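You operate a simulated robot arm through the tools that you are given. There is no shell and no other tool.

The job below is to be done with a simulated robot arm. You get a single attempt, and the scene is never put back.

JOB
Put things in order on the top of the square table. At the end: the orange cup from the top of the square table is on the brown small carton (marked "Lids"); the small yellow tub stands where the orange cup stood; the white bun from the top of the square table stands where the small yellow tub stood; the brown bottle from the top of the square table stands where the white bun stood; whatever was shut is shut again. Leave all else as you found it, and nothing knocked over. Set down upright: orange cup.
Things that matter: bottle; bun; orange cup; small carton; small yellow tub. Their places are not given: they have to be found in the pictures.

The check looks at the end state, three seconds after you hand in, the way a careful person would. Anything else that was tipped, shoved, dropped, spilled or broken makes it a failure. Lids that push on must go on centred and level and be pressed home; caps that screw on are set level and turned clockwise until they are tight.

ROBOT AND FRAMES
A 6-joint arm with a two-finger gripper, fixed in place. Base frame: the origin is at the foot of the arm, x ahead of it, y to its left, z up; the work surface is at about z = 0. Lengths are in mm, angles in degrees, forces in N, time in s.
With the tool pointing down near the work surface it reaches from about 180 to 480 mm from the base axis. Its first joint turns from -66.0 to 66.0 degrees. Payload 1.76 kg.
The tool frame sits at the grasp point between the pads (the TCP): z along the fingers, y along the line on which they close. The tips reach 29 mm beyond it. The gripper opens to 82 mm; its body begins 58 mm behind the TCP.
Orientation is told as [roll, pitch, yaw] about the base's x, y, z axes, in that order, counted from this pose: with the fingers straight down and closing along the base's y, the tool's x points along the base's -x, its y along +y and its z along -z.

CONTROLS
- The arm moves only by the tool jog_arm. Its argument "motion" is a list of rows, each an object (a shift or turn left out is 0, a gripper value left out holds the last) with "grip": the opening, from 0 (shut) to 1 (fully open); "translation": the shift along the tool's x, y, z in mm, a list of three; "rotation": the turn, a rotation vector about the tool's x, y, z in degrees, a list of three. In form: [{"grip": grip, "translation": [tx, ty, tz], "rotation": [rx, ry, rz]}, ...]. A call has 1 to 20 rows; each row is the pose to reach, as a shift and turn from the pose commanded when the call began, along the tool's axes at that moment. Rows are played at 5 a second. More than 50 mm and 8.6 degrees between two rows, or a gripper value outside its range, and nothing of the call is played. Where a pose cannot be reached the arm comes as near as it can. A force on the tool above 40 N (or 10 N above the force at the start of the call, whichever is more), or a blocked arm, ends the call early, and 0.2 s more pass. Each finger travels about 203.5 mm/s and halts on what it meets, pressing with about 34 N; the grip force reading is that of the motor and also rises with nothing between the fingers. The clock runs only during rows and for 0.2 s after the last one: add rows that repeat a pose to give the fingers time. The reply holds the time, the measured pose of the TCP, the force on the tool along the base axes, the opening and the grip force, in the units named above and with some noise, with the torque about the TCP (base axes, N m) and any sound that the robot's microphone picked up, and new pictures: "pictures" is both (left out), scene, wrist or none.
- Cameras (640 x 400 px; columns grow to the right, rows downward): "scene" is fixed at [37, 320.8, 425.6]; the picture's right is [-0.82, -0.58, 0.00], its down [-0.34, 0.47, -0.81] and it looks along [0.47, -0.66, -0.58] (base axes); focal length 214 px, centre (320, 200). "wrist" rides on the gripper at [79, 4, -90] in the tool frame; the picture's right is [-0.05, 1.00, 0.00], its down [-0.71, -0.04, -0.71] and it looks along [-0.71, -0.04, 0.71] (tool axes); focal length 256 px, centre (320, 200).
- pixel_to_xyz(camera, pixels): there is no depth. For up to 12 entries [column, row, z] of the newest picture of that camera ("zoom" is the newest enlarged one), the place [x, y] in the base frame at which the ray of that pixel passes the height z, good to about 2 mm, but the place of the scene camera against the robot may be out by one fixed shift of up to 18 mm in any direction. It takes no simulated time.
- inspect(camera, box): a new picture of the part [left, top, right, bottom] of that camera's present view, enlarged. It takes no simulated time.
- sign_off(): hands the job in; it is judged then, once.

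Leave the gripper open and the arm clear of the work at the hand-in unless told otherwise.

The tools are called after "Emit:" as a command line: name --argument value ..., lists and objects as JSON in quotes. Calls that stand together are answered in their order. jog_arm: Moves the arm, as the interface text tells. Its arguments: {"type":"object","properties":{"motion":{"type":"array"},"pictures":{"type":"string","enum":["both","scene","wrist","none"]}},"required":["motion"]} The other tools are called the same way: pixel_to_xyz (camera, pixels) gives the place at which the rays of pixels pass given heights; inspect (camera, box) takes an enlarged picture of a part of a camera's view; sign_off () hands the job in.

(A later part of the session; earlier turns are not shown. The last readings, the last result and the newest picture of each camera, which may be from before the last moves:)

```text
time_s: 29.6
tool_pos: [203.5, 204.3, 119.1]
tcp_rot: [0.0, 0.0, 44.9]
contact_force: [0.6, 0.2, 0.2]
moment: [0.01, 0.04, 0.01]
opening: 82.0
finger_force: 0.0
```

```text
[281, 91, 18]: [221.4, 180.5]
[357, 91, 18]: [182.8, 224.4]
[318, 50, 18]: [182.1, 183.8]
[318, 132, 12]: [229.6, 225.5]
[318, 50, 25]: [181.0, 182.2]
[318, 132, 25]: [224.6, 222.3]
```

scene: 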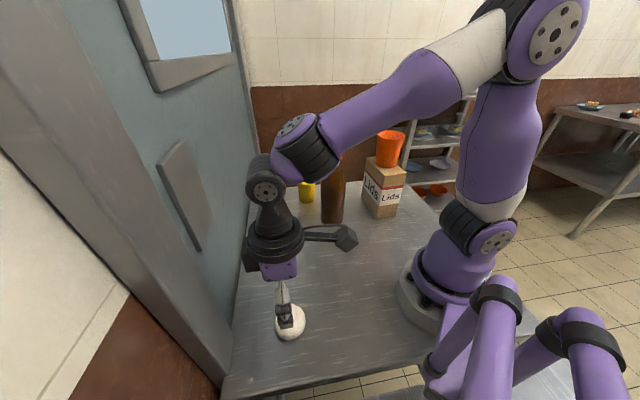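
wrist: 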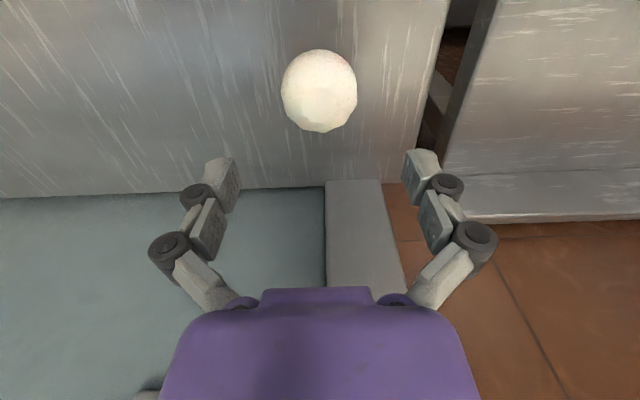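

The bun is centred between the fingers. I'll descend to z≈34.

Emit:
jog_arm --motion '[{"grip": 1, "translation": [0, 0, 30]}, {"translation": [0, 0, 55]}, {"translation": [0, 0, 75]}, {"translation": [0, 0, 85]}, {"translation": [0, 0, 85]}]'

```text
time_s: 30.8
tool_pos: [203.2, 206.3, 34.5]
tcp_rot: [-0.1, 0.0, 45.0]
contact_force: [-0.3, 0.3, 1.2]
moment: [0.0, 0.02, 0.01]
opening: 81.9
finger_force: 0.1
```

scene: 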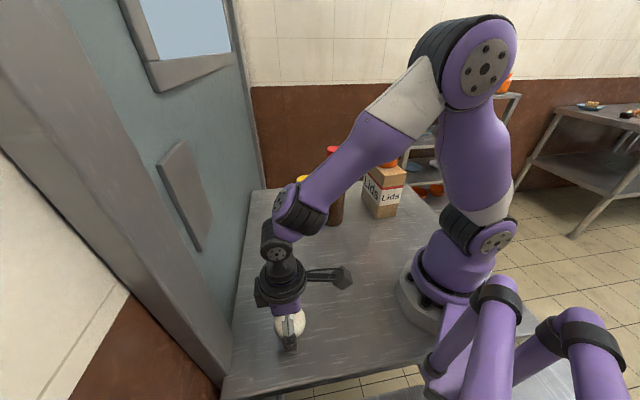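
wrist: 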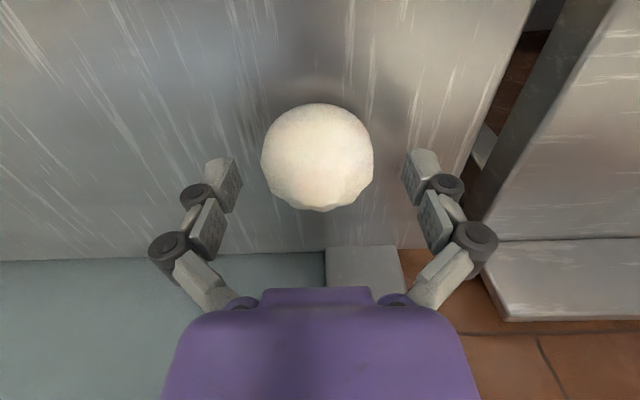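

The bun sits between the fingertip pads, centred at column 317. I'll close gently.

Emit:
jog_arm --motion '[{"grip": 0.92}, {"grip": 0.84}, {"grip": 0.78}, {"grip": 0.75}, {"grip": 0.72}, {"grip": 0.7}, {"grip": 0.68}, {"grip": 0.67}, {"grip": 0.67}]' --pictures "wrist"

```text
time_s: 32.8
tool_pos: [204.5, 206.3, 35.7]
tcp_rot: [0.0, -0.1, 45.0]
contact_force: [-1.7, -1.7, 10.5]
moment: [-0.11, 0.03, 0.0]
opening: 56.2
finger_force: 34.7
```

wrist: 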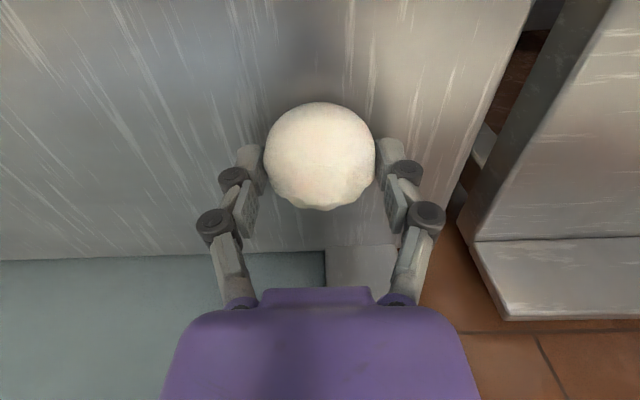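

It holds at 56.2 mm. I'll lift 30 mm slowly and check.

Emit:
jog_arm --motion '[{"grip": 0.66, "translation": [0, 0, -4]}, {"translation": [0, 0, -12]}, {"translation": [0, 0, -22]}, {"translation": [0, 0, -32]}, {"translation": [0, 0, -32]}]'

```text
time_s: 34.0
tool_pos: [202.6, 206.0, 68.2]
tcp_rot: [0.0, -0.1, 45.0]
contact_force: [-0.3, 0.0, -0.2]
moment: [0.0, 0.01, -0.02]
opening: 55.9
finger_force: 34.3
```

scene: 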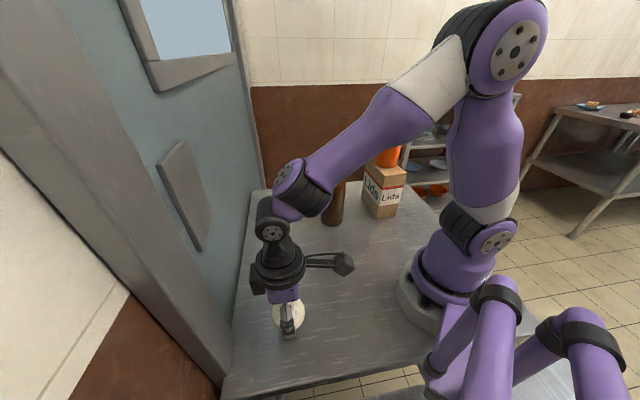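
wrist: 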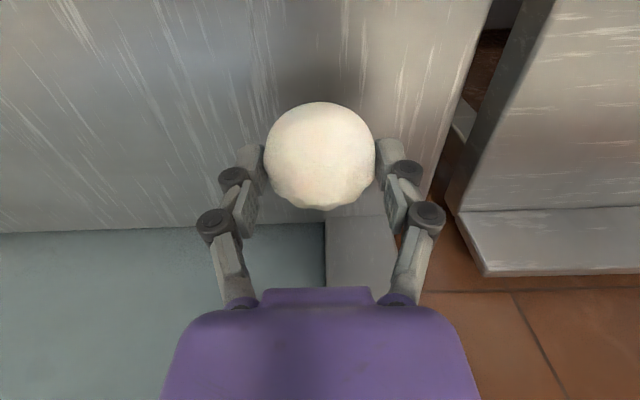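

The bun is held firmly and is light. I'll carry it to free table space at (215,25), turning to yaw≈7° on the way.

Emit:
jog_arm --motion '[{"grip": 0.66, "translation": [6, -6.8, 0], "rotation": [0, 0, 1.9]}, {"translation": [17.9, -20.5, 0], "rotation": [0, 0, 5.7]}, {"translation": [31.8, -36.5, 0], "rotation": [0, 0, 10.1]}, {"translation": [45.7, -52.4, 0], "rotation": [0, 0, 14.6]}, {"translation": [59.6, -68.4, 0], "rotation": [0, 0, 19]}, {"translation": [73.5, -84.3, 0], "rotation": [0, 0, 23.4]}, {"translation": [87.4, -100.2, 0], "rotation": [0, 0, 27.9]}, {"translation": [101.3, -116.2, 0], "rotation": [0, 0, 32.3]}, {"translation": [113, -129.6, 0], "rotation": [0, 0, 36]}, {"translation": [119.2, -136.7, 0], "rotation": [0, 0, 38]}, {"translation": [119.2, -136.7, 0], "rotation": [0, 0, 38]}]'

```text
time_s: 36.4
tool_pos: [217.1, 24.1, 68.9]
tcp_rot: [-0.1, 0.0, 7.0]
contact_force: [0.5, -0.1, -1.1]
moment: [0.0, -0.01, 0.03]
opening: 55.7
finger_force: 33.1
```

scene: 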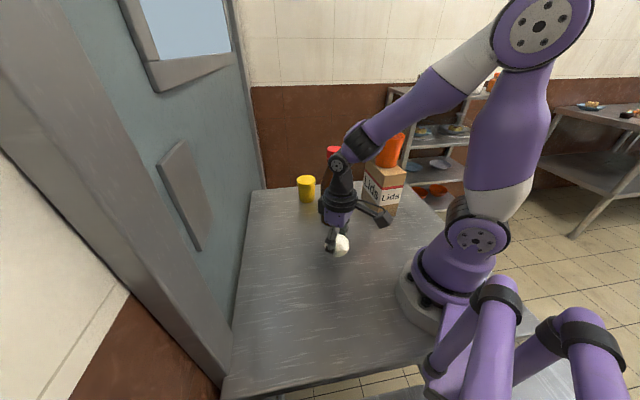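
wrist: 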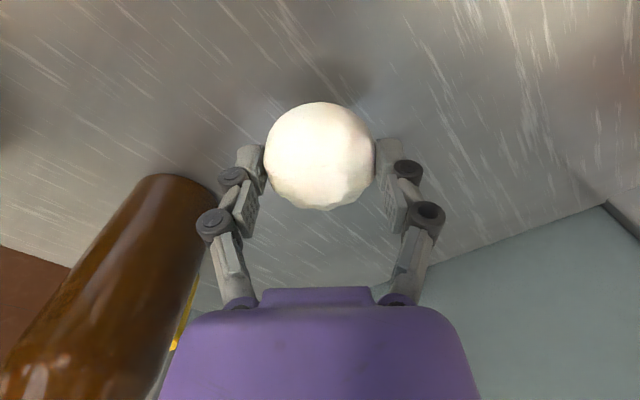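

The spot is clear. I'll lower the bun to the table.

Emit:
jog_arm --motion '[{"grip": 0.66, "translation": [0, 0, 12]}, {"translation": [0, 0, 22]}, {"translation": [0, 0, 28]}, {"translation": [0, 0, 31]}, {"translation": [0, 0, 31]}]' --pictures "none"

```text
time_s: 37.6
tool_pos: [216.4, 25.1, 34.7]
tcp_rot: [0.0, -0.1, 7.0]
contact_force: [0.0, 0.0, -1.0]
moment: [0.02, 0.01, 0.02]
opening: 55.9
finger_force: 34.3
```

No contact yet at 34.7. I'll go down in 1 mm steps.

Emit:
jog_arm --motion '[{"grip": 0.66, "translation": [0, 0, 0.7]}, {"translation": [0, 0, 1.4]}, {"translation": [0, 0, 1.4]}]' --pictures "none"

```text
time_s: 38.4
tool_pos: [216.4, 24.1, 34.8]
tcp_rot: [-0.1, -0.1, 7.0]
contact_force: [-7.0, -1.3, 26.4]
moment: [0.07, 0.3, 0.0]
opening: 56.3
finger_force: 34.0
```

Contact now, at 26 N. I'll ease up 0.7 mm and open gently.

Emit:
jog_arm --motion '[{"grip": 0.66, "translation": [0, 0, -0.7]}, {"translation": [0, 0, -0.7]}, {"grip": 0.7, "translation": [0, 0, -0.7]}, {"grip": 0.73, "translation": [0, 0, -0.7]}, {"grip": 0.77, "translation": [0, 0, -0.7]}, {"grip": 0.84, "translation": [0, 0, -0.7]}, {"grip": 0.92, "translation": [0, 0, -0.7]}, {"grip": 1, "translation": [0, 0, -0.7]}, {"grip": 1, "translation": [0, 0, -0.7]}]'

```text
time_s: 40.4
tool_pos: [216.2, 24.5, 37.2]
tcp_rot: [0.0, -0.1, 7.0]
contact_force: [-0.7, 1.0, -0.1]
moment: [0.01, -0.02, -0.01]
opening: 82.1
finger_force: 0.1
```

scene: 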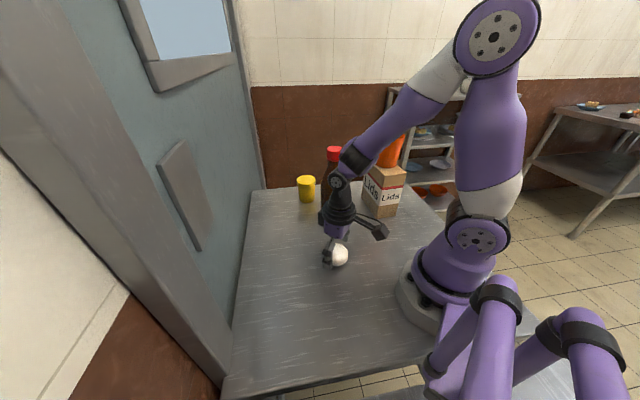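
wrist: 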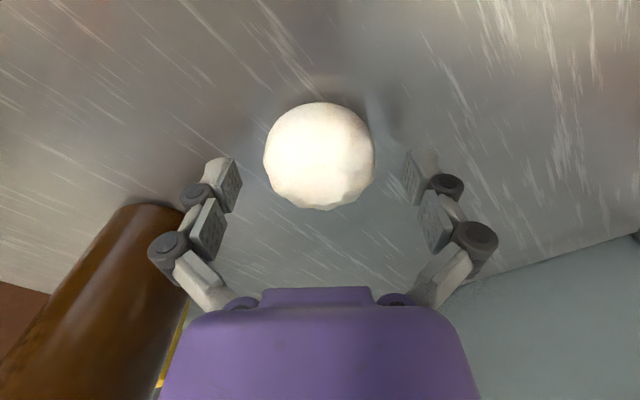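

The bun is parked upright and free. I'll go straight up and then move to a spot where I can look at the bottle head-on.

Emit:
jog_arm --motion '[{"grip": 1, "translation": [0, 0, -10]}, {"translation": [0, 0, -35]}, {"translation": [0, 0, -75]}, {"translation": [0, 0, -120]}, {"translation": [0, 0, -165]}, {"translation": [0, 0, -210]}, {"translation": [0, 0, -250]}, {"translation": [0, 0, -290]}, {"translation": [7, -28, -290], "rotation": [0, 0, 7.8]}, {"translation": [14, -56, -290], "rotation": [0, 0, 15.6]}, {"translation": [20.4, -84, -290], "rotation": [0, 0, 23.5]}, {"translation": [20.4, -84, -290], "rotation": [0, 0, 23.5]}]'

```text
time_s: 43.0
tool_pos: [206.7, -62.9, 325.7]
tcp_rot: [0.0, -0.1, -16.7]
contact_force: [0.7, -0.7, -0.5]
moment: [0.01, 0.02, -0.01]
opening: 82.3
finger_force: 0.0
```

scene: 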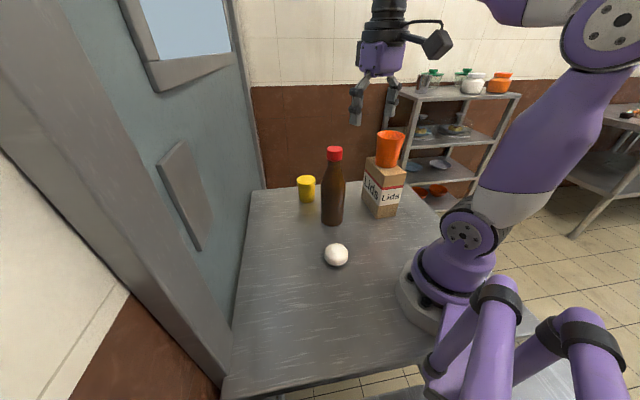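
wrist: 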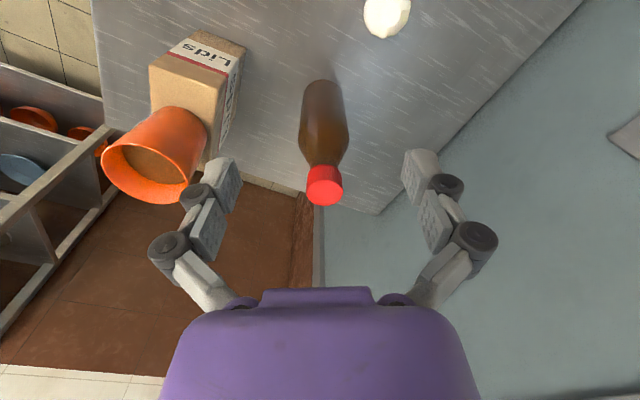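

The bottle is right in the centre of the wrist view, from base edge (321,80) to cap (325,188). I'll enlarge it to measure.

Emit:
inspect --camera "wrist" --box '[212, 70, 436, 210]'

Emit:
inspect --camera "scene" --box '[295, 135, 375, 235]'

```text
2.86 times, centred on (324, 140) of wrist
```

zoom: 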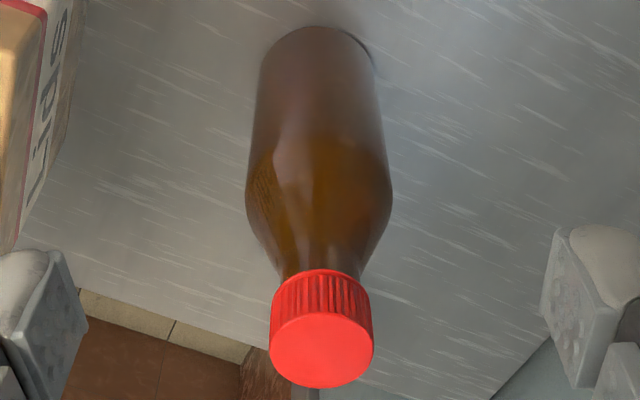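

```text
4.00 times, centred on (335, 185) of scene
```

zoom: 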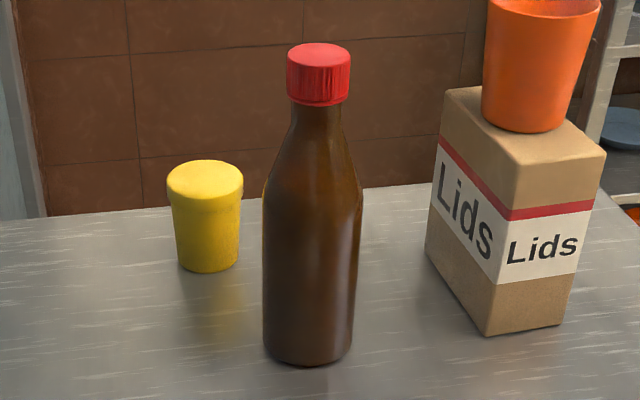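

Emit:
pixel_to_xyz --camera "wrist" --pixels '[[323.3, 79.1, 0], [302.3, 96.3, 0], [344.3, 98, 0], [324.7, 192.5, 210], [324.7, 192.5, 216], [324.7, 192.5, 222], [306.2, 192, 216], [343, 192, 216], [324, 164.5, 190], [324.7, 179.2, 216], [324.7, 205.8, 216]]'

Emit:
pixel_to_xyz --camera "scene" --pixels '[[334.5, 149.5, 216], [334.5, 149.5, 222], [332.3, 222, 0], [334.5, 161, 190]]'

```text
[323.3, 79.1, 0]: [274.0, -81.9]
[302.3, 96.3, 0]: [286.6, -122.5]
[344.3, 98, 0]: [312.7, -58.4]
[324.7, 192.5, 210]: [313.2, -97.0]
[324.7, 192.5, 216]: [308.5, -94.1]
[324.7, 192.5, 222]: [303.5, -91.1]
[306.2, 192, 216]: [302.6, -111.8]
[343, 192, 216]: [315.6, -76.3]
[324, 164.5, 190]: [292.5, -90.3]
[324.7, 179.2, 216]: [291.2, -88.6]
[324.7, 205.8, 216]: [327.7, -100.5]
```

```text
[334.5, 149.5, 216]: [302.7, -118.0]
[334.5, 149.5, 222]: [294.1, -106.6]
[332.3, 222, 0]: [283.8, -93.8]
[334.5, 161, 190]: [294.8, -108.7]
```

The bottle axis is at (303.5,-91). It is 222 tall with a 38 mm cap spanning z≈199–222, and I'll grip it on the cap with the pads vertical. First I'll move directly above it at this height.

Emit:
jog_arm --motion '[{"grip": 1, "translation": [-35, 0.3, 0]}, {"translation": [-70, 0.6, 0]}, {"translation": [-100.8, 0.9, 0]}, {"translation": [-100.8, 0.9, 20]}, {"translation": [-100.8, 0.9, 35]}, {"translation": [-100.8, 0.9, 35]}]'

```text
time_s: 44.4
tool_pos: [304.1, -89.4, 291.1]
tcp_rot: [-0.1, -0.1, -16.5]
contact_force: [0.8, -0.1, 0.6]
moment: [-0.01, -0.04, 0.0]
opening: 82.0
finger_force: 0.0
```

scene: 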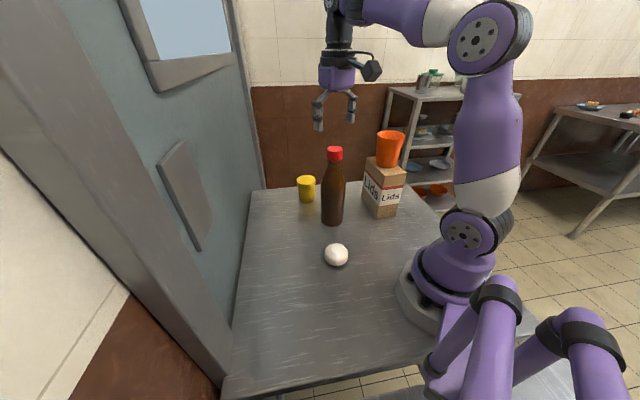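
wrist: 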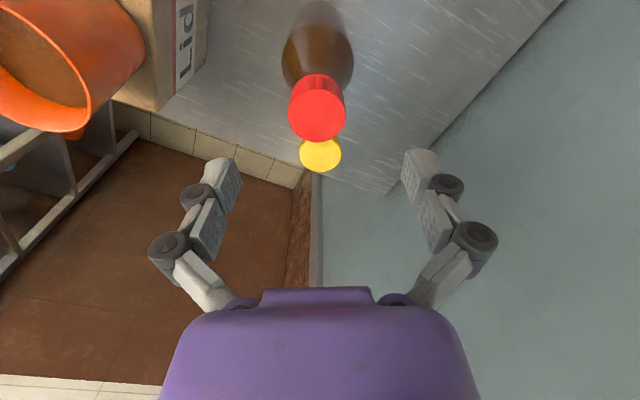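

The cap's top disc is centred near (317,115). I'll read its position at z=222 before lowering.

Emit:
pixel_to_xyz --camera "wrist" --pixels '[[289, 112, 222], [346, 114, 222], [317, 88, 222], [317, 142, 222], [317, 115, 222], [317, 115, 218]]'

```text
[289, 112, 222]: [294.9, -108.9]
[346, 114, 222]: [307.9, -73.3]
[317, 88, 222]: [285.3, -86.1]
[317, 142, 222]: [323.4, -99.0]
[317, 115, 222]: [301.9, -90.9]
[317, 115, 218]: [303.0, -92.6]
```

The cap centre is at (302.5,-91.5). I'll correct by about 2.5 mm and lower to z≈210.

Emit:
jog_arm --motion '[{"grip": 1, "translation": [0.9, -2.3, 15]}, {"translation": [0.9, -2.3, 35]}, {"translation": [0.9, -2.3, 55]}, {"translation": [0.9, -2.3, 72]}, {"translation": [0.9, -2.3, 81]}, {"translation": [0.9, -2.3, 81]}]'

```text
time_s: 45.8
tool_pos: [300.0, -91.6, 208.2]
tcp_rot: [0.0, 0.0, -16.5]
contact_force: [0.3, -0.6, 0.1]
moment: [-0.02, 0.02, 0.02]
opening: 81.6
finger_force: 0.0
```

scene: 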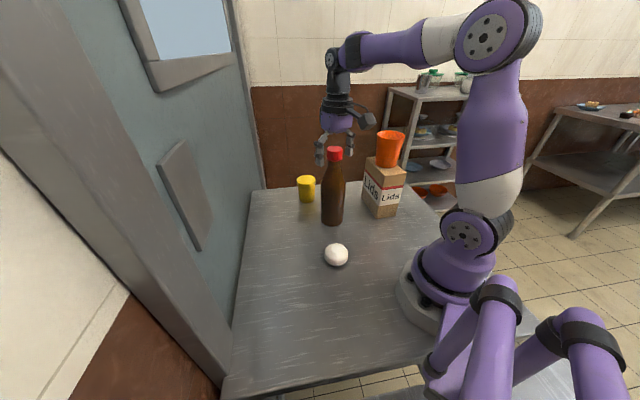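
wrist: 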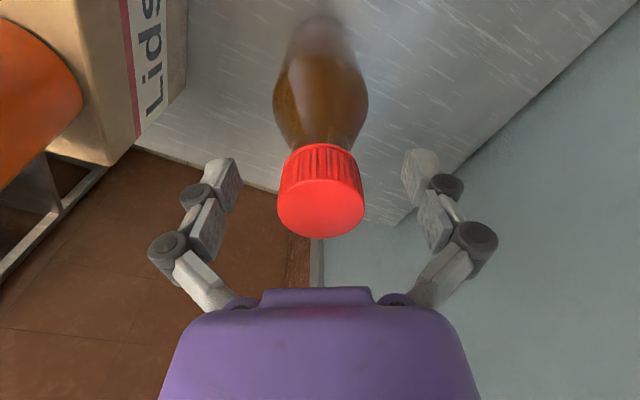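

The cap's disc is centred between the fingers at (320,205), right where the grasp point projects. I'll close slowly.

Emit:
jog_arm --motion '[{"grip": 0.85}, {"grip": 0.7}, {"grip": 0.6}, {"grip": 0.54}, {"grip": 0.5}, {"grip": 0.48}, {"grip": 0.46}, {"grip": 0.44}, {"grip": 0.42}, {"grip": 0.4}, {"grip": 0.38}, {"grip": 0.36}, {"grip": 0.36}]'

```text
time_s: 48.6
tool_pos: [301.5, -90.6, 210.4]
tcp_rot: [0.0, -0.1, -16.6]
contact_force: [0.6, 2.0, 2.9]
moment: [0.1, 0.06, -0.02]
opening: 33.9
finger_force: 34.0
```

scene: 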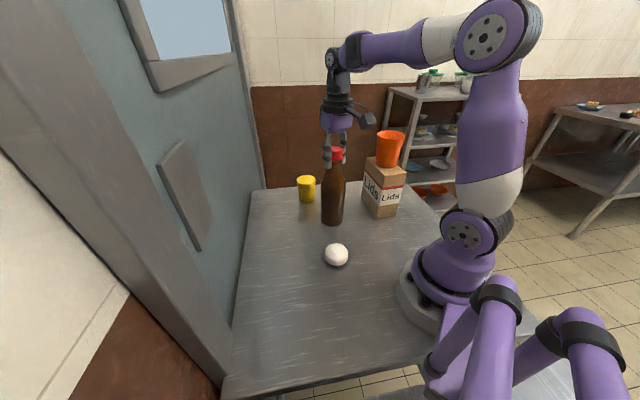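
wrist: 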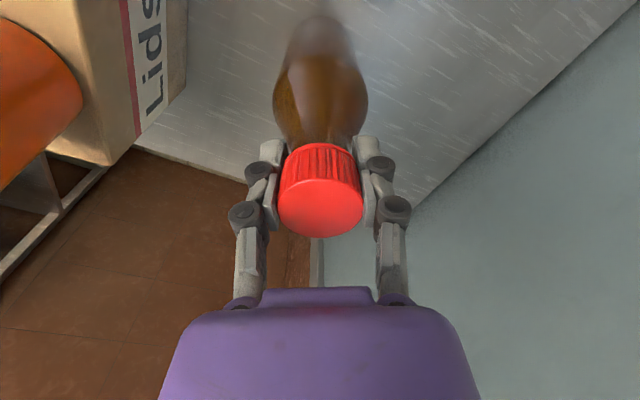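

The cap is gripped at 33.9 mm with 34 N. I'll lift 12 mm slowly and check that the bottle comes up with it.

Emit:
jog_arm --motion '[{"grip": 0.34, "translation": [0, 0, -2]}, {"grip": 0.32, "translation": [0, 0, -5]}, {"grip": 0.3, "translation": [0, 0, -9]}, {"grip": 0.3, "translation": [0, 0, -12]}, {"grip": 0.3, "translation": [0, 0, -12]}]'

Emit:
inspect --camera "scene" --box '[295, 125, 375, 235]'

```text
time_s: 49.8
tool_pos: [301.8, -91.4, 221.9]
tcp_rot: [0.0, -0.1, -16.6]
contact_force: [-1.1, -0.7, -6.1]
moment: [0.0, 0.03, 0.02]
opening: 33.8
finger_force: 33.8
```

scene: 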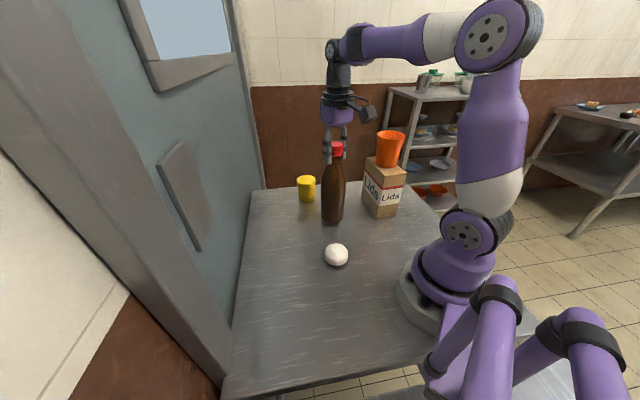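
wrist: 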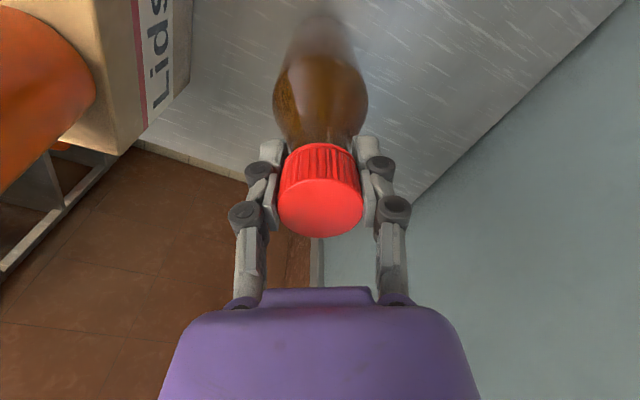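

```text
3.64 times, centred on (335, 180) of scene
```

zoom: 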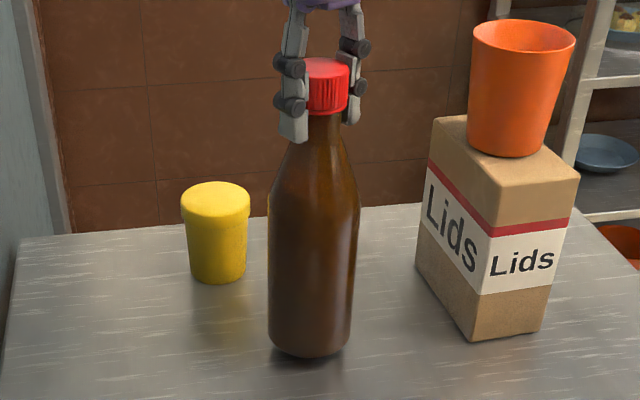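

The bottle hangs straight (about 6 N) and clear of the table. I'll carry it in a smooth arc at roughly constant radius, well outside the parked bun, to the bun's old place at (203.5,203.7).

Emit:
jog_arm --motion '[{"grip": 0.3, "translation": [0.4, 5.1, -3], "rotation": [0, 0, -0.9]}, {"translation": [1.8, 16.9, -8], "rotation": [0, 0, -3.1]}, {"translation": [4.4, 33.6, -14], "rotation": [0, 0, -6.2]}, {"translation": [8.8, 53.4, -20], "rotation": [0, 0, -9.9]}, {"translation": [14.9, 74.4, -26], "rotation": [0, 0, -13.9]}, {"translation": [22.5, 94.7, -30], "rotation": [0, 0, -17.9]}, {"translation": [32.1, 115.9, -30], "rotation": [0, 0, -22.2]}, {"translation": [43.3, 136, -30], "rotation": [0, 0, -26.5]}, {"translation": [56, 155.2, -30], "rotation": [0, 0, -30.8]}, {"translation": [69.9, 173.1, -30], "rotation": [0, 0, -35.1]}, {"translation": [85, 190, -30], "rotation": [0, 0, -39.4]}, {"translation": [101.2, 205.5, -30], "rotation": [0, 0, -43.7]}, {"translation": [117.4, 218.7, -30], "rotation": [0, 0, -47.7]}, {"translation": [134.1, 230.7, -30], "rotation": [0, 0, -51.7]}, {"translation": [150.3, 240.5, -30], "rotation": [0, 0, -55.4]}, {"translation": [164.1, 247.9, -30], "rotation": [0, 0, -58.5]}, {"translation": [174.1, 252.6, -30], "rotation": [0, 0, -60.7]}, {"translation": [178.5, 254.5, -30], "rotation": [0, 0, -61.6]}, {"translation": [178.5, 254.5, -30], "rotation": [0, 0, -61.6]}]'

```text
time_s: 53.8
tool_pos: [202.4, 203.3, 251.0]
tcp_rot: [0.0, -0.1, 45.0]
contact_force: [0.1, 0.1, -6.3]
moment: [0.01, -0.01, 0.0]
opening: 33.9
finger_force: 33.8
```

scene: 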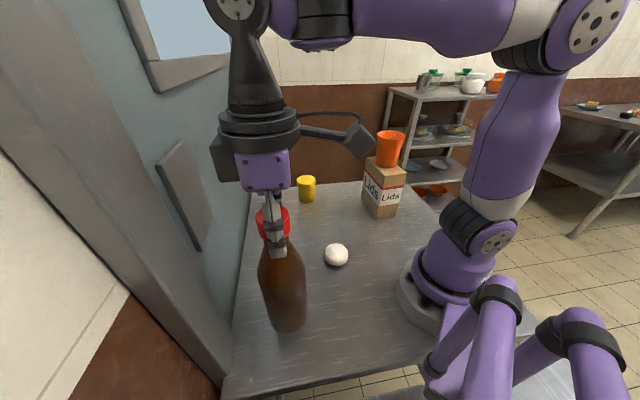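
wrist: 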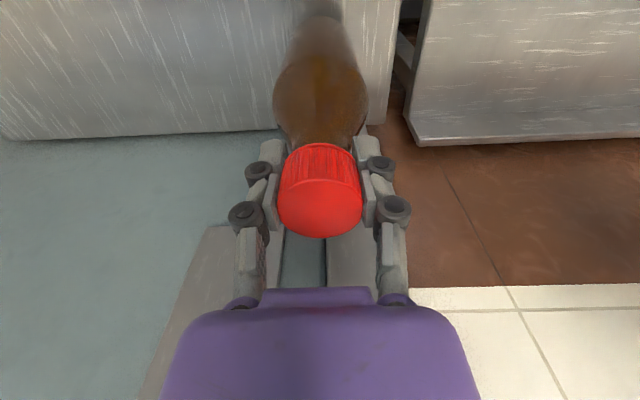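

The bottle is over the target and the cap hasn't shifted in the grip. I'll lower it by 38 mm, then feel for the table.

Emit:
jog_arm --motion '[{"grip": 0.3, "translation": [-0.5, 0, 6]}, {"translation": [-0.5, 0, 14]}, {"translation": [-0.5, 0, 22]}, {"translation": [-0.5, 0, 29]}, {"translation": [-0.5, 0, 35]}, {"translation": [-0.5, 0, 38]}, {"translation": [-0.5, 0, 38]}]' --pictures "none"

```text
time_s: 55.4
tool_pos: [203.1, 203.3, 213.3]
tcp_rot: [0.0, 0.0, 45.0]
contact_force: [-0.3, -0.7, -5.1]
moment: [-0.03, 0.02, -0.02]
opening: 33.6
finger_force: 33.8
```

Emit:
jog_arm --motion '[{"grip": 0.3, "translation": [0, 0, 1]}, {"translation": [0, 0, 2]}, {"translation": [0, 0, 2.5]}, {"translation": [0, 0, 2.5]}]' --pictures "none"

```text
time_s: 56.4
tool_pos: [203.1, 203.9, 212.2]
tcp_rot: [-0.1, -0.1, 45.1]
contact_force: [0.7, 0.2, -5.7]
moment: [0.03, -0.01, -0.04]
opening: 34.0
finger_force: 33.7
```

Still hanging freely (-5.7 N). I'll continue down in small steps.

Emit:
jog_arm --motion '[{"grip": 0.3, "translation": [0, 0, 0.8]}, {"translation": [0, 0, 1.3]}, {"translation": [0, 0, 1.3]}]' --pictures "none"

```text
time_s: 57.2
tool_pos: [204.4, 203.1, 211.1]
tcp_rot: [0.0, -0.1, 45.1]
contact_force: [-0.5, -1.0, -6.1]
moment: [-0.01, 0.04, -0.01]
opening: 33.8
finger_force: 34.1
```

Emit:
jog_arm --motion '[{"grip": 0.3, "translation": [0, 0, 0.6]}, {"translation": [0, 0, 1]}, {"translation": [0, 0, 1]}]' --pictures "none"

```text
time_s: 58.0
tool_pos: [203.5, 203.7, 209.6]
tcp_rot: [0.1, -0.1, 45.1]
contact_force: [-0.8, -2.1, 12.8]
moment: [-0.64, 0.58, 0.02]
opening: 33.7
finger_force: 34.2
```

Contact (+12.8 N). The torque suggests the base's near edge touched first, so there is a slight lean. I'll check it in pictures before releasing.

Emit:
inspect --camera "scene" --box '[220, 180, 380, 360]'

Emit:
inspect --camera "wrist" --box '[220, 0, 420, 125]'

```text
2.22 times, centred on (300, 270) of scene
```

zoom: 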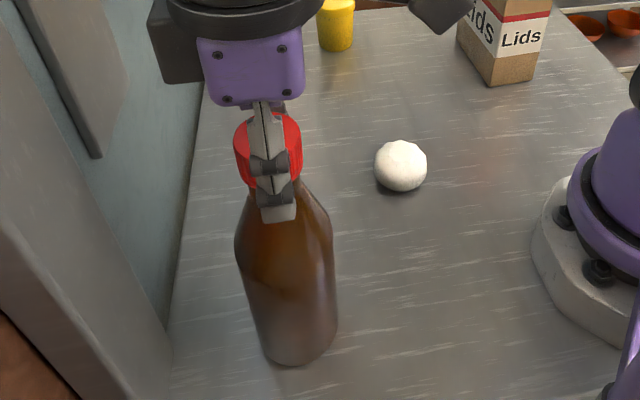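

```text
3.20 times, centred on (320, 62) of wrist
```

zoom: 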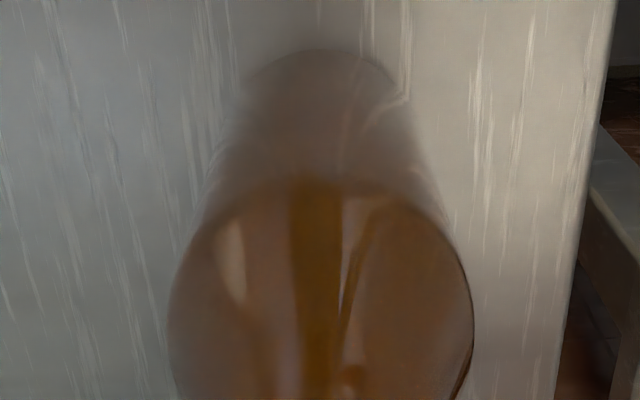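

The bottle looks upright. I'll ease up slightly and release slowly.

Emit:
jog_arm --motion '[{"grip": 0.3, "translation": [0, 0, -0.4]}, {"grip": 0.3, "translation": [0, 0, -0.4]}, {"grip": 0.38, "translation": [0, 0, -0.4]}, {"grip": 0.4, "translation": [0, 0, -0.4]}, {"grip": 0.41, "translation": [0, 0, -0.4]}, {"grip": 0.42, "translation": [0, 0, -0.4]}, {"grip": 0.43, "translation": [0, 0, -0.4]}, {"grip": 0.45, "translation": [0, 0, -0.4]}, {"grip": 0.48, "translation": [0, 0, -0.4]}, {"grip": 0.54, "translation": [0, 0, -0.4]}, {"grip": 0.62, "translation": [0, 0, -0.4]}, {"grip": 0.75, "translation": [0, 0, -0.4]}, {"grip": 0.9, "translation": [0, 0, -0.4]}, {"grip": 1, "translation": [0, 0, -0.4]}, {"grip": 1, "translation": [0, 0, -0.4]}]'

```text
time_s: 61.2
tool_pos: [204.0, 203.3, 209.2]
tcp_rot: [0.0, -0.1, 45.1]
contact_force: [0.1, 0.8, 0.6]
moment: [0.0, 0.0, 0.03]
opening: 81.9
finger_force: 0.1
```

scene: 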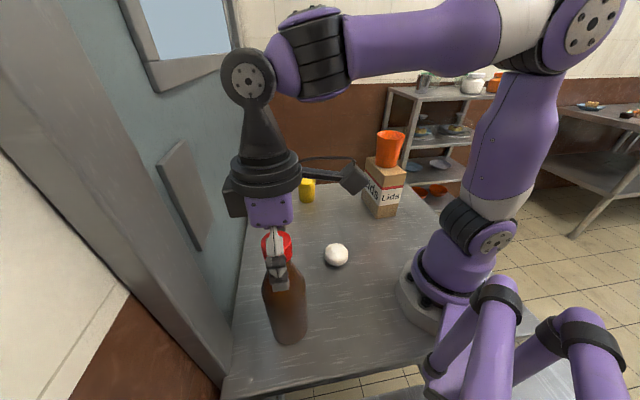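
wrist: 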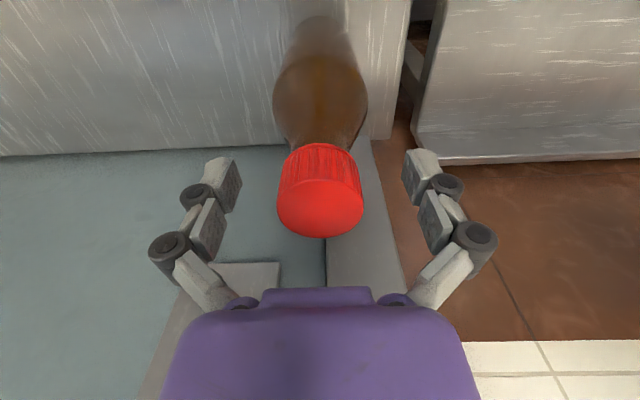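

The bottle stands free. I'll retreat straight up.

Emit:
jog_arm --motion '[{"grip": 1, "translation": [0, 0, -8]}, {"translation": [0, 0, -20]}, {"translation": [0, 0, -40]}, {"translation": [0, 0, -65]}, {"translation": [0, 0, -90]}, {"translation": [0, 0, -112]}, {"translation": [0, 0, -118]}, {"translation": [0, 0, -118]}]'

```text
time_s: 63.0
tool_pos: [202.4, 204.2, 328.5]
tcp_rot: [0.1, 0.0, 45.0]
contact_force: [0.3, -1.0, 0.3]
moment: [0.01, -0.02, -0.03]
opening: 82.0
finger_force: 0.0
```

scene: 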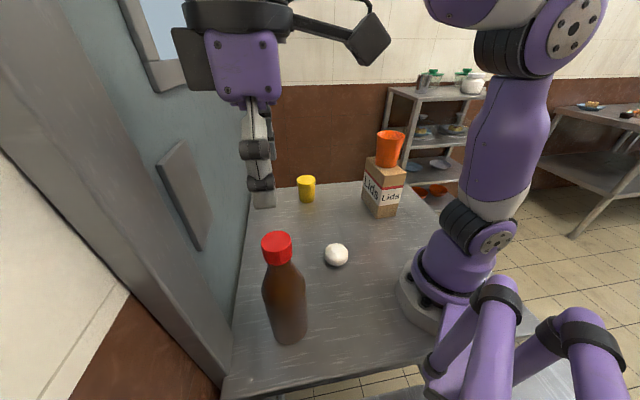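
wrist: 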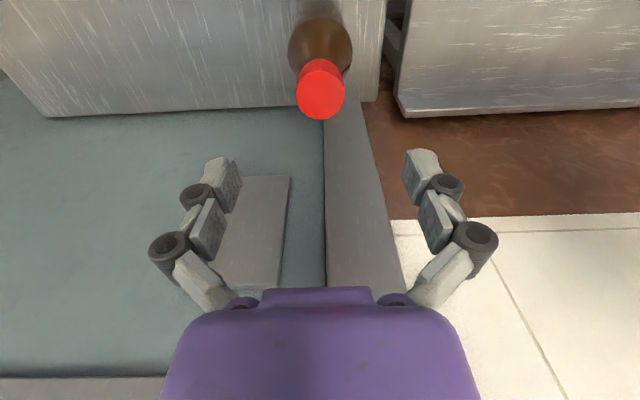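

The bottle stands upright in the bun's old place. I'll check its cap position, then swing over to look at the tub.

Emit:
pixel_to_xyz --camera "wrist" --pixels '[[296, 92, 222], [345, 92, 222], [321, 69, 222], [321, 120, 222]]'

Emit:
jog_arm --motion '[{"grip": 1, "translation": [-2.3, -24.7, 0], "rotation": [0, 0, 4.8]}, {"translation": [-2.5, -49.4, 0], "rotation": [0, 0, 9.6]}, {"translation": [-0.6, -74.5, 0], "rotation": [0, 0, 14.4]}, {"translation": [3.4, -99.4, 0], "rotation": [0, 0, 19.2]}, {"translation": [9.5, -124.2, 2], "rotation": [0, 0, 24]}, {"translation": [18.1, -148.8, 5], "rotation": [0, 0, 28.8]}, {"translation": [28.6, -172.6, 8], "rotation": [0, 0, 33.6]}, {"translation": [41.4, -195.8, 11], "rotation": [0, 0, 38.4]}, {"translation": [56.3, -217.9, 14], "rotation": [0, 0, 43.2]}, {"translation": [73, -239.1, 17], "rotation": [0, 0, 48]}, {"translation": [91.8, -258.8, 20], "rotation": [0, 0, 52.8]}, {"translation": [112.4, -277.1, 20], "rotation": [0, 0, 57.6]}, {"translation": [134.6, -293.7, 20], "rotation": [0, 0, 62.4]}, {"translation": [134.6, -293.7, 20], "rotation": [0, 0, 62.4]}]'

```text
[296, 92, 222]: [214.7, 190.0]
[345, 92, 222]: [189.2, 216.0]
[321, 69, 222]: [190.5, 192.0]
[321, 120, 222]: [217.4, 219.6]
```

```text
time_s: 66.0
tool_pos: [316.3, -99.1, 306.4]
tcp_rot: [0.0, 0.0, -17.2]
contact_force: [0.0, -0.7, 1.0]
moment: [0.01, 0.02, 0.0]
opening: 81.8
finger_force: 0.0
```

scene: 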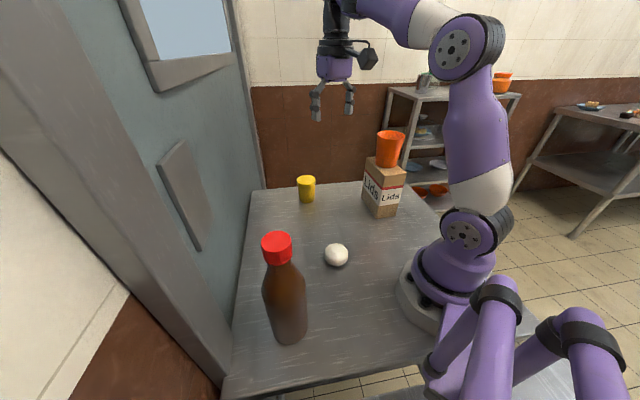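
wrist: 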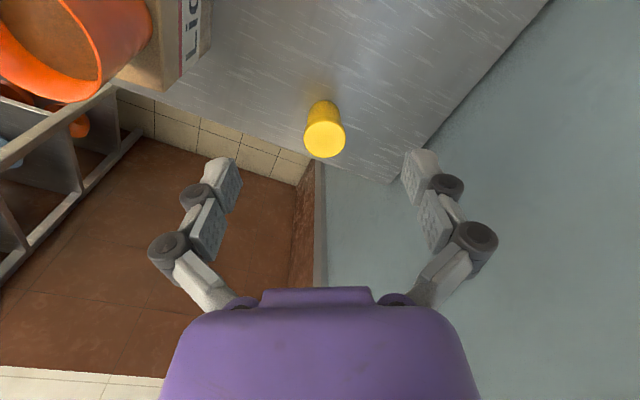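

The bottle's cap reads (203,204), which is on target. The tub is clearly in view at (324,130), so I'll enlarge it.

Emit:
inspect --camera "wrist" --box '[276, 95, 372, 165]'

```text
5.71 times, centred on (324, 130) of wrist
```

zoom: 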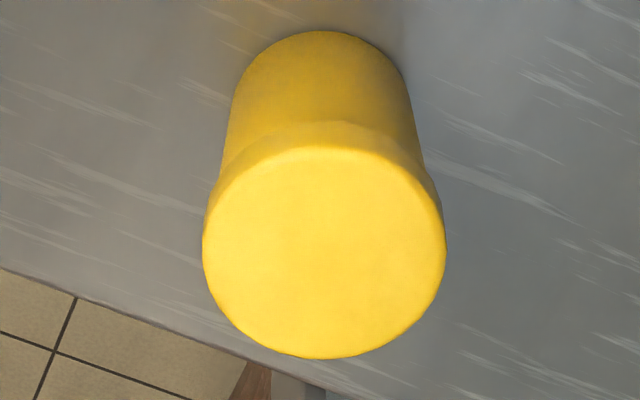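

Emit:
pixel_to_xyz --camera "zoom" --pixels '[[322, 30, 0], [232, 95, 0], [411, 95, 0], [324, 252, 66], [324, 252, 70], [324, 252, 74], [202, 252, 70], [447, 248, 70], [324, 148, 70], [324, 358, 70], [322, 121, 56]]'

```text
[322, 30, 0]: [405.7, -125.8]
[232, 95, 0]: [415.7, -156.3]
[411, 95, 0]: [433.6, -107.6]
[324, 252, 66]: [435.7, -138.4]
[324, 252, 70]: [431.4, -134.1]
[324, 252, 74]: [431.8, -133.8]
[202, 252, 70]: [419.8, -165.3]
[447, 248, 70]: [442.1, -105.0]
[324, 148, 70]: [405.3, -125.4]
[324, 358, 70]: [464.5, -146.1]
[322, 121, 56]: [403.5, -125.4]
```

The tub's centre is (431,-135). It is about 70 tall, with the lid's skirt below the rim down to z≈60 and a body about 52–55 wide. I'll move over it and descend to z≈130.

Emit:
jog_arm --motion '[{"grip": 1, "translation": [-25, -0.1, 36]}, {"translation": [-50, -0.2, 72]}, {"translation": [-75, -0.3, 106]}, {"translation": [-98, -0.4, 140]}, {"translation": [-113, -0.4, 165]}, {"translation": [-120.1, -0.4, 177]}, {"translation": [-120.1, -0.4, 177]}]'

```text
time_s: 67.6
tool_pos: [432.0, -135.4, 130.6]
tcp_rot: [0.0, -0.1, -17.3]
contact_force: [-0.4, -0.8, 0.1]
moment: [0.01, 0.03, 0.02]
opening: 82.1
finger_force: 0.0
```

scene: 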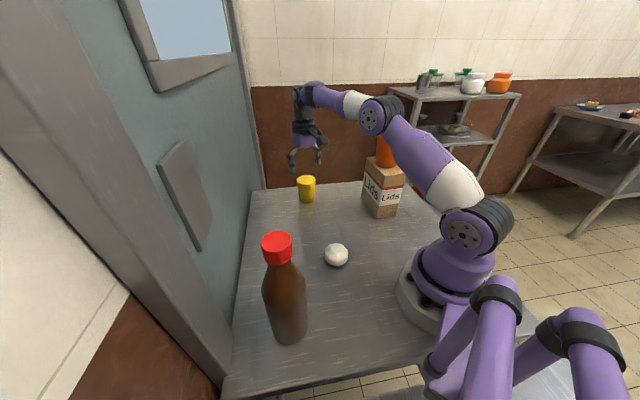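
wrist: 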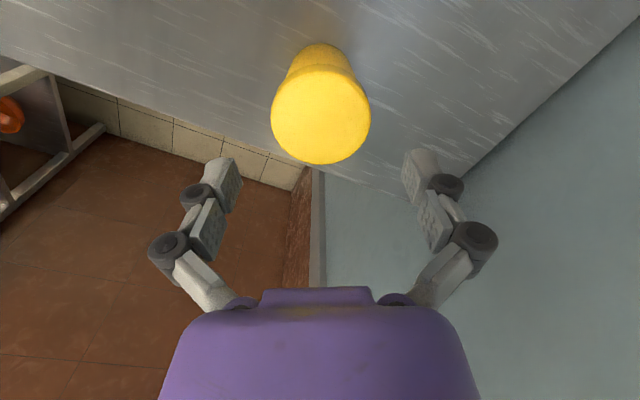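

Emit:
pixel_to_xyz --camera "wrist" --pixels '[[271, 115, 70], [370, 113, 70], [320, 67, 70], [320, 164, 70], [319, 43, 0]]'

```text
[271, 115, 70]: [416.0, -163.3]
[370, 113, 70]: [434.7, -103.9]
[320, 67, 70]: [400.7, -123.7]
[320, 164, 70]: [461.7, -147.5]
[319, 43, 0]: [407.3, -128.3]
```

It is centred. I'll descend around the tub to z≈32.

Emit:
jog_arm --motion '[{"grip": 1, "translation": [0.5, 0, 30]}, {"translation": [0.5, 0, 58]}, {"translation": [0.5, 0, 80]}, {"translation": [0.5, 0, 93]}, {"translation": [0.5, 0, 98]}, {"translation": [0.5, 0, 98]}]'

```text
time_s: 69.0
tool_pos: [431.6, -134.6, 30.8]
tcp_rot: [-0.1, 0.0, -17.3]
contact_force: [0.3, -0.3, -0.7]
moment: [0.0, 0.03, 0.0]
opening: 81.9
finger_force: 0.1
```

scene: 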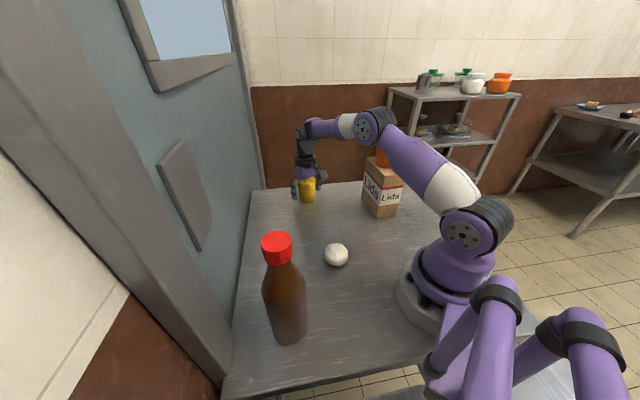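
wrist: 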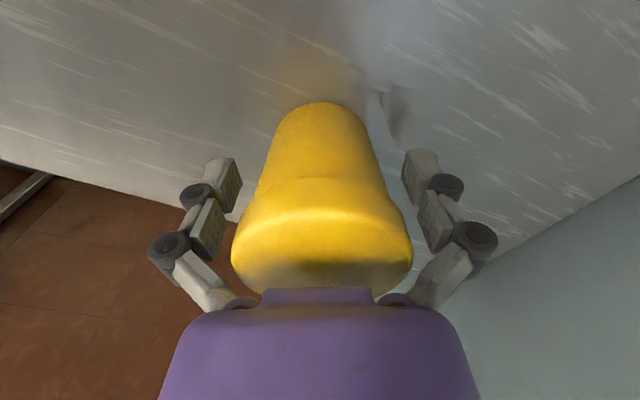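

The fingers straddle the tub, with the pads below the lid's skirt. I'll close slowly.

Emit:
jog_arm --motion '[{"grip": 0.92}, {"grip": 0.86}, {"grip": 0.82}, {"grip": 0.79}, {"grip": 0.76}, {"grip": 0.73}, {"grip": 0.7}, {"grip": 0.68}, {"grip": 0.66}, {"grip": 0.64}, {"grip": 0.62}, {"grip": 0.62}]'

Emit:
inspect --camera "wrist" --box '[200, 90, 440, 310]'

Emit:
inspect --camera "scene" --box '[280, 160, 340, 220]'

```text
time_s: 70.8
tool_pos: [431.8, -135.7, 36.8]
tcp_rot: [0.0, -0.5, -17.3]
contact_force: [-7.2, 1.9, 20.2]
moment: [0.04, 0.03, 0.02]
opening: 61.6
finger_force: 33.6
stopped in row 9: the force on the tool passed its limit at 41 N (the readings are from after the stop); the commanded pose is now the measured one
```

scene: 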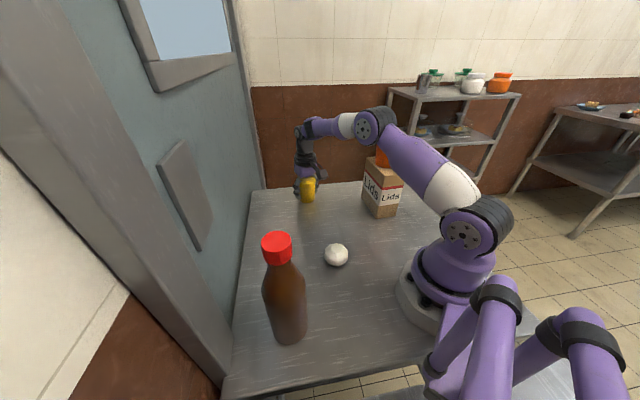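
wrist: 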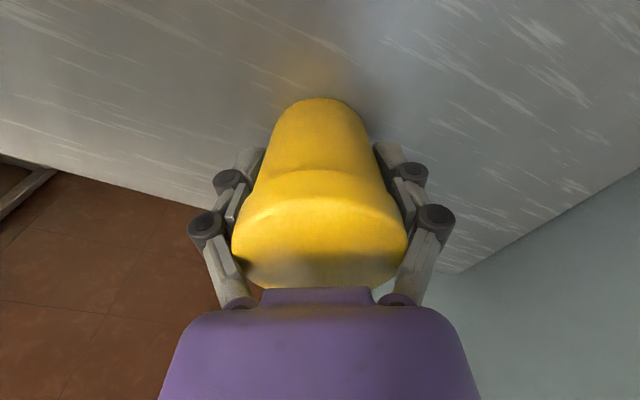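

```text
1.82 times, centred on (320, 200) of wrist
```

zoom: 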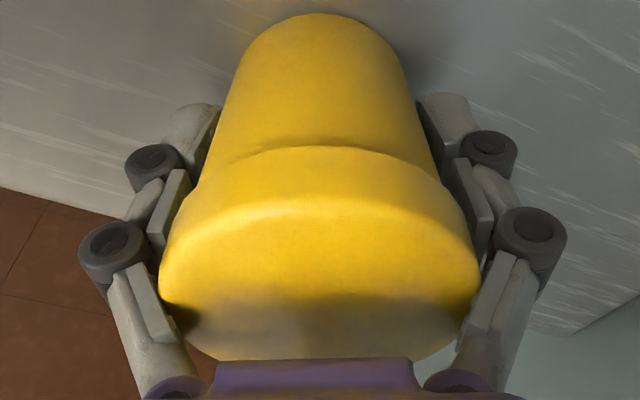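

```text
6.67 times, centred on (310, 190) of scene
```

zoom: 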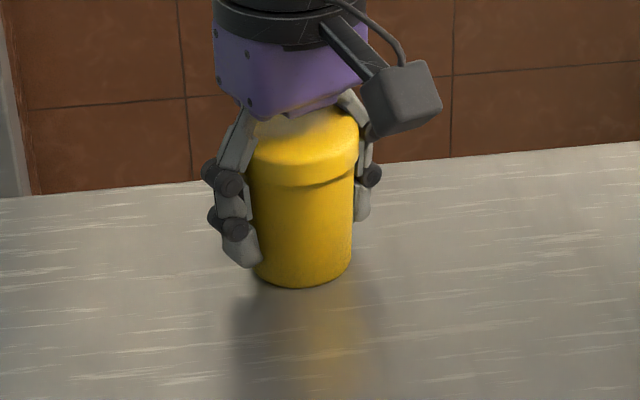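

The stop came from the fingertips. They reach lower as they close and touched the table, which pushed the arm up about 6 mm. The fingers now hold the tub at 61.6 mm. I'll lift just a few mm and look closely at whether the tub and lid come up together.

Emit:
jog_arm --motion '[{"grip": 0.66, "translation": [0, 0, -0.5]}, {"grip": 0.64, "translation": [0, 0, -1.5]}, {"grip": 0.64, "translation": [0, 0, -3]}, {"grip": 0.64, "translation": [0, 0, -5]}, {"grip": 0.64, "translation": [0, 0, -5]}]'

Emit:
inspect --camera "scene" --box '[280, 160, 340, 220]'

Emit:
inspect --camera "wrist" --box '[200, 90, 440, 310]'

```text
time_s: 72.0
tool_pos: [431.9, -134.8, 38.2]
tcp_rot: [-0.1, -0.1, -17.3]
contact_force: [-1.8, 0.3, 5.2]
moment: [0.05, 0.11, 0.04]
opening: 57.3
finger_force: 33.7
```

scene: 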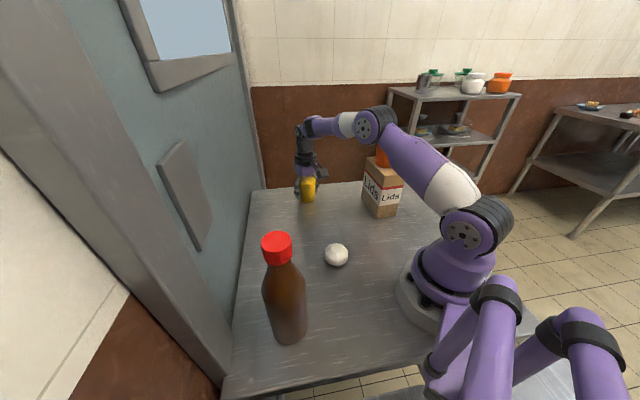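
wrist: 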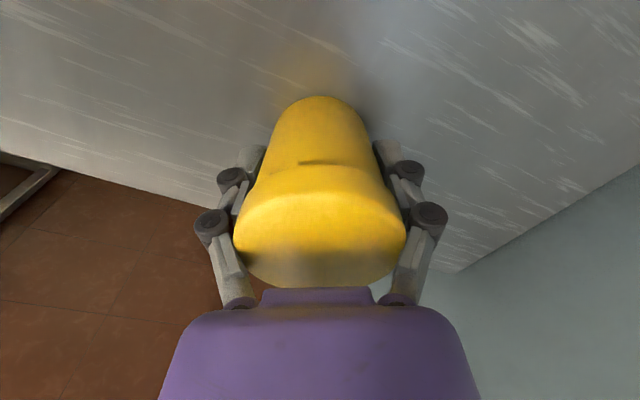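

```text
6.67 times, centred on (310, 190) of scene
```

zoom: 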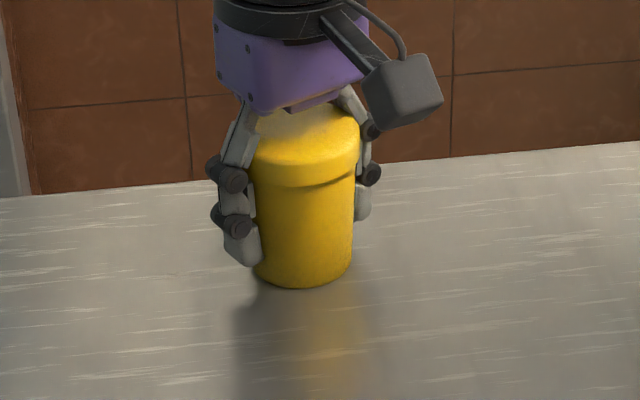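

```text
1.82 times, centred on (320, 200) of wrist
```

zoom: 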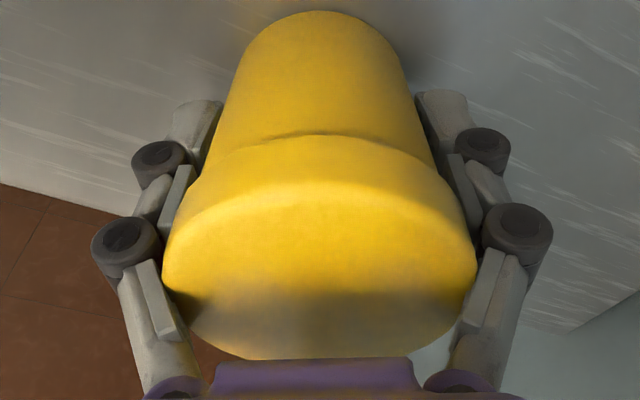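

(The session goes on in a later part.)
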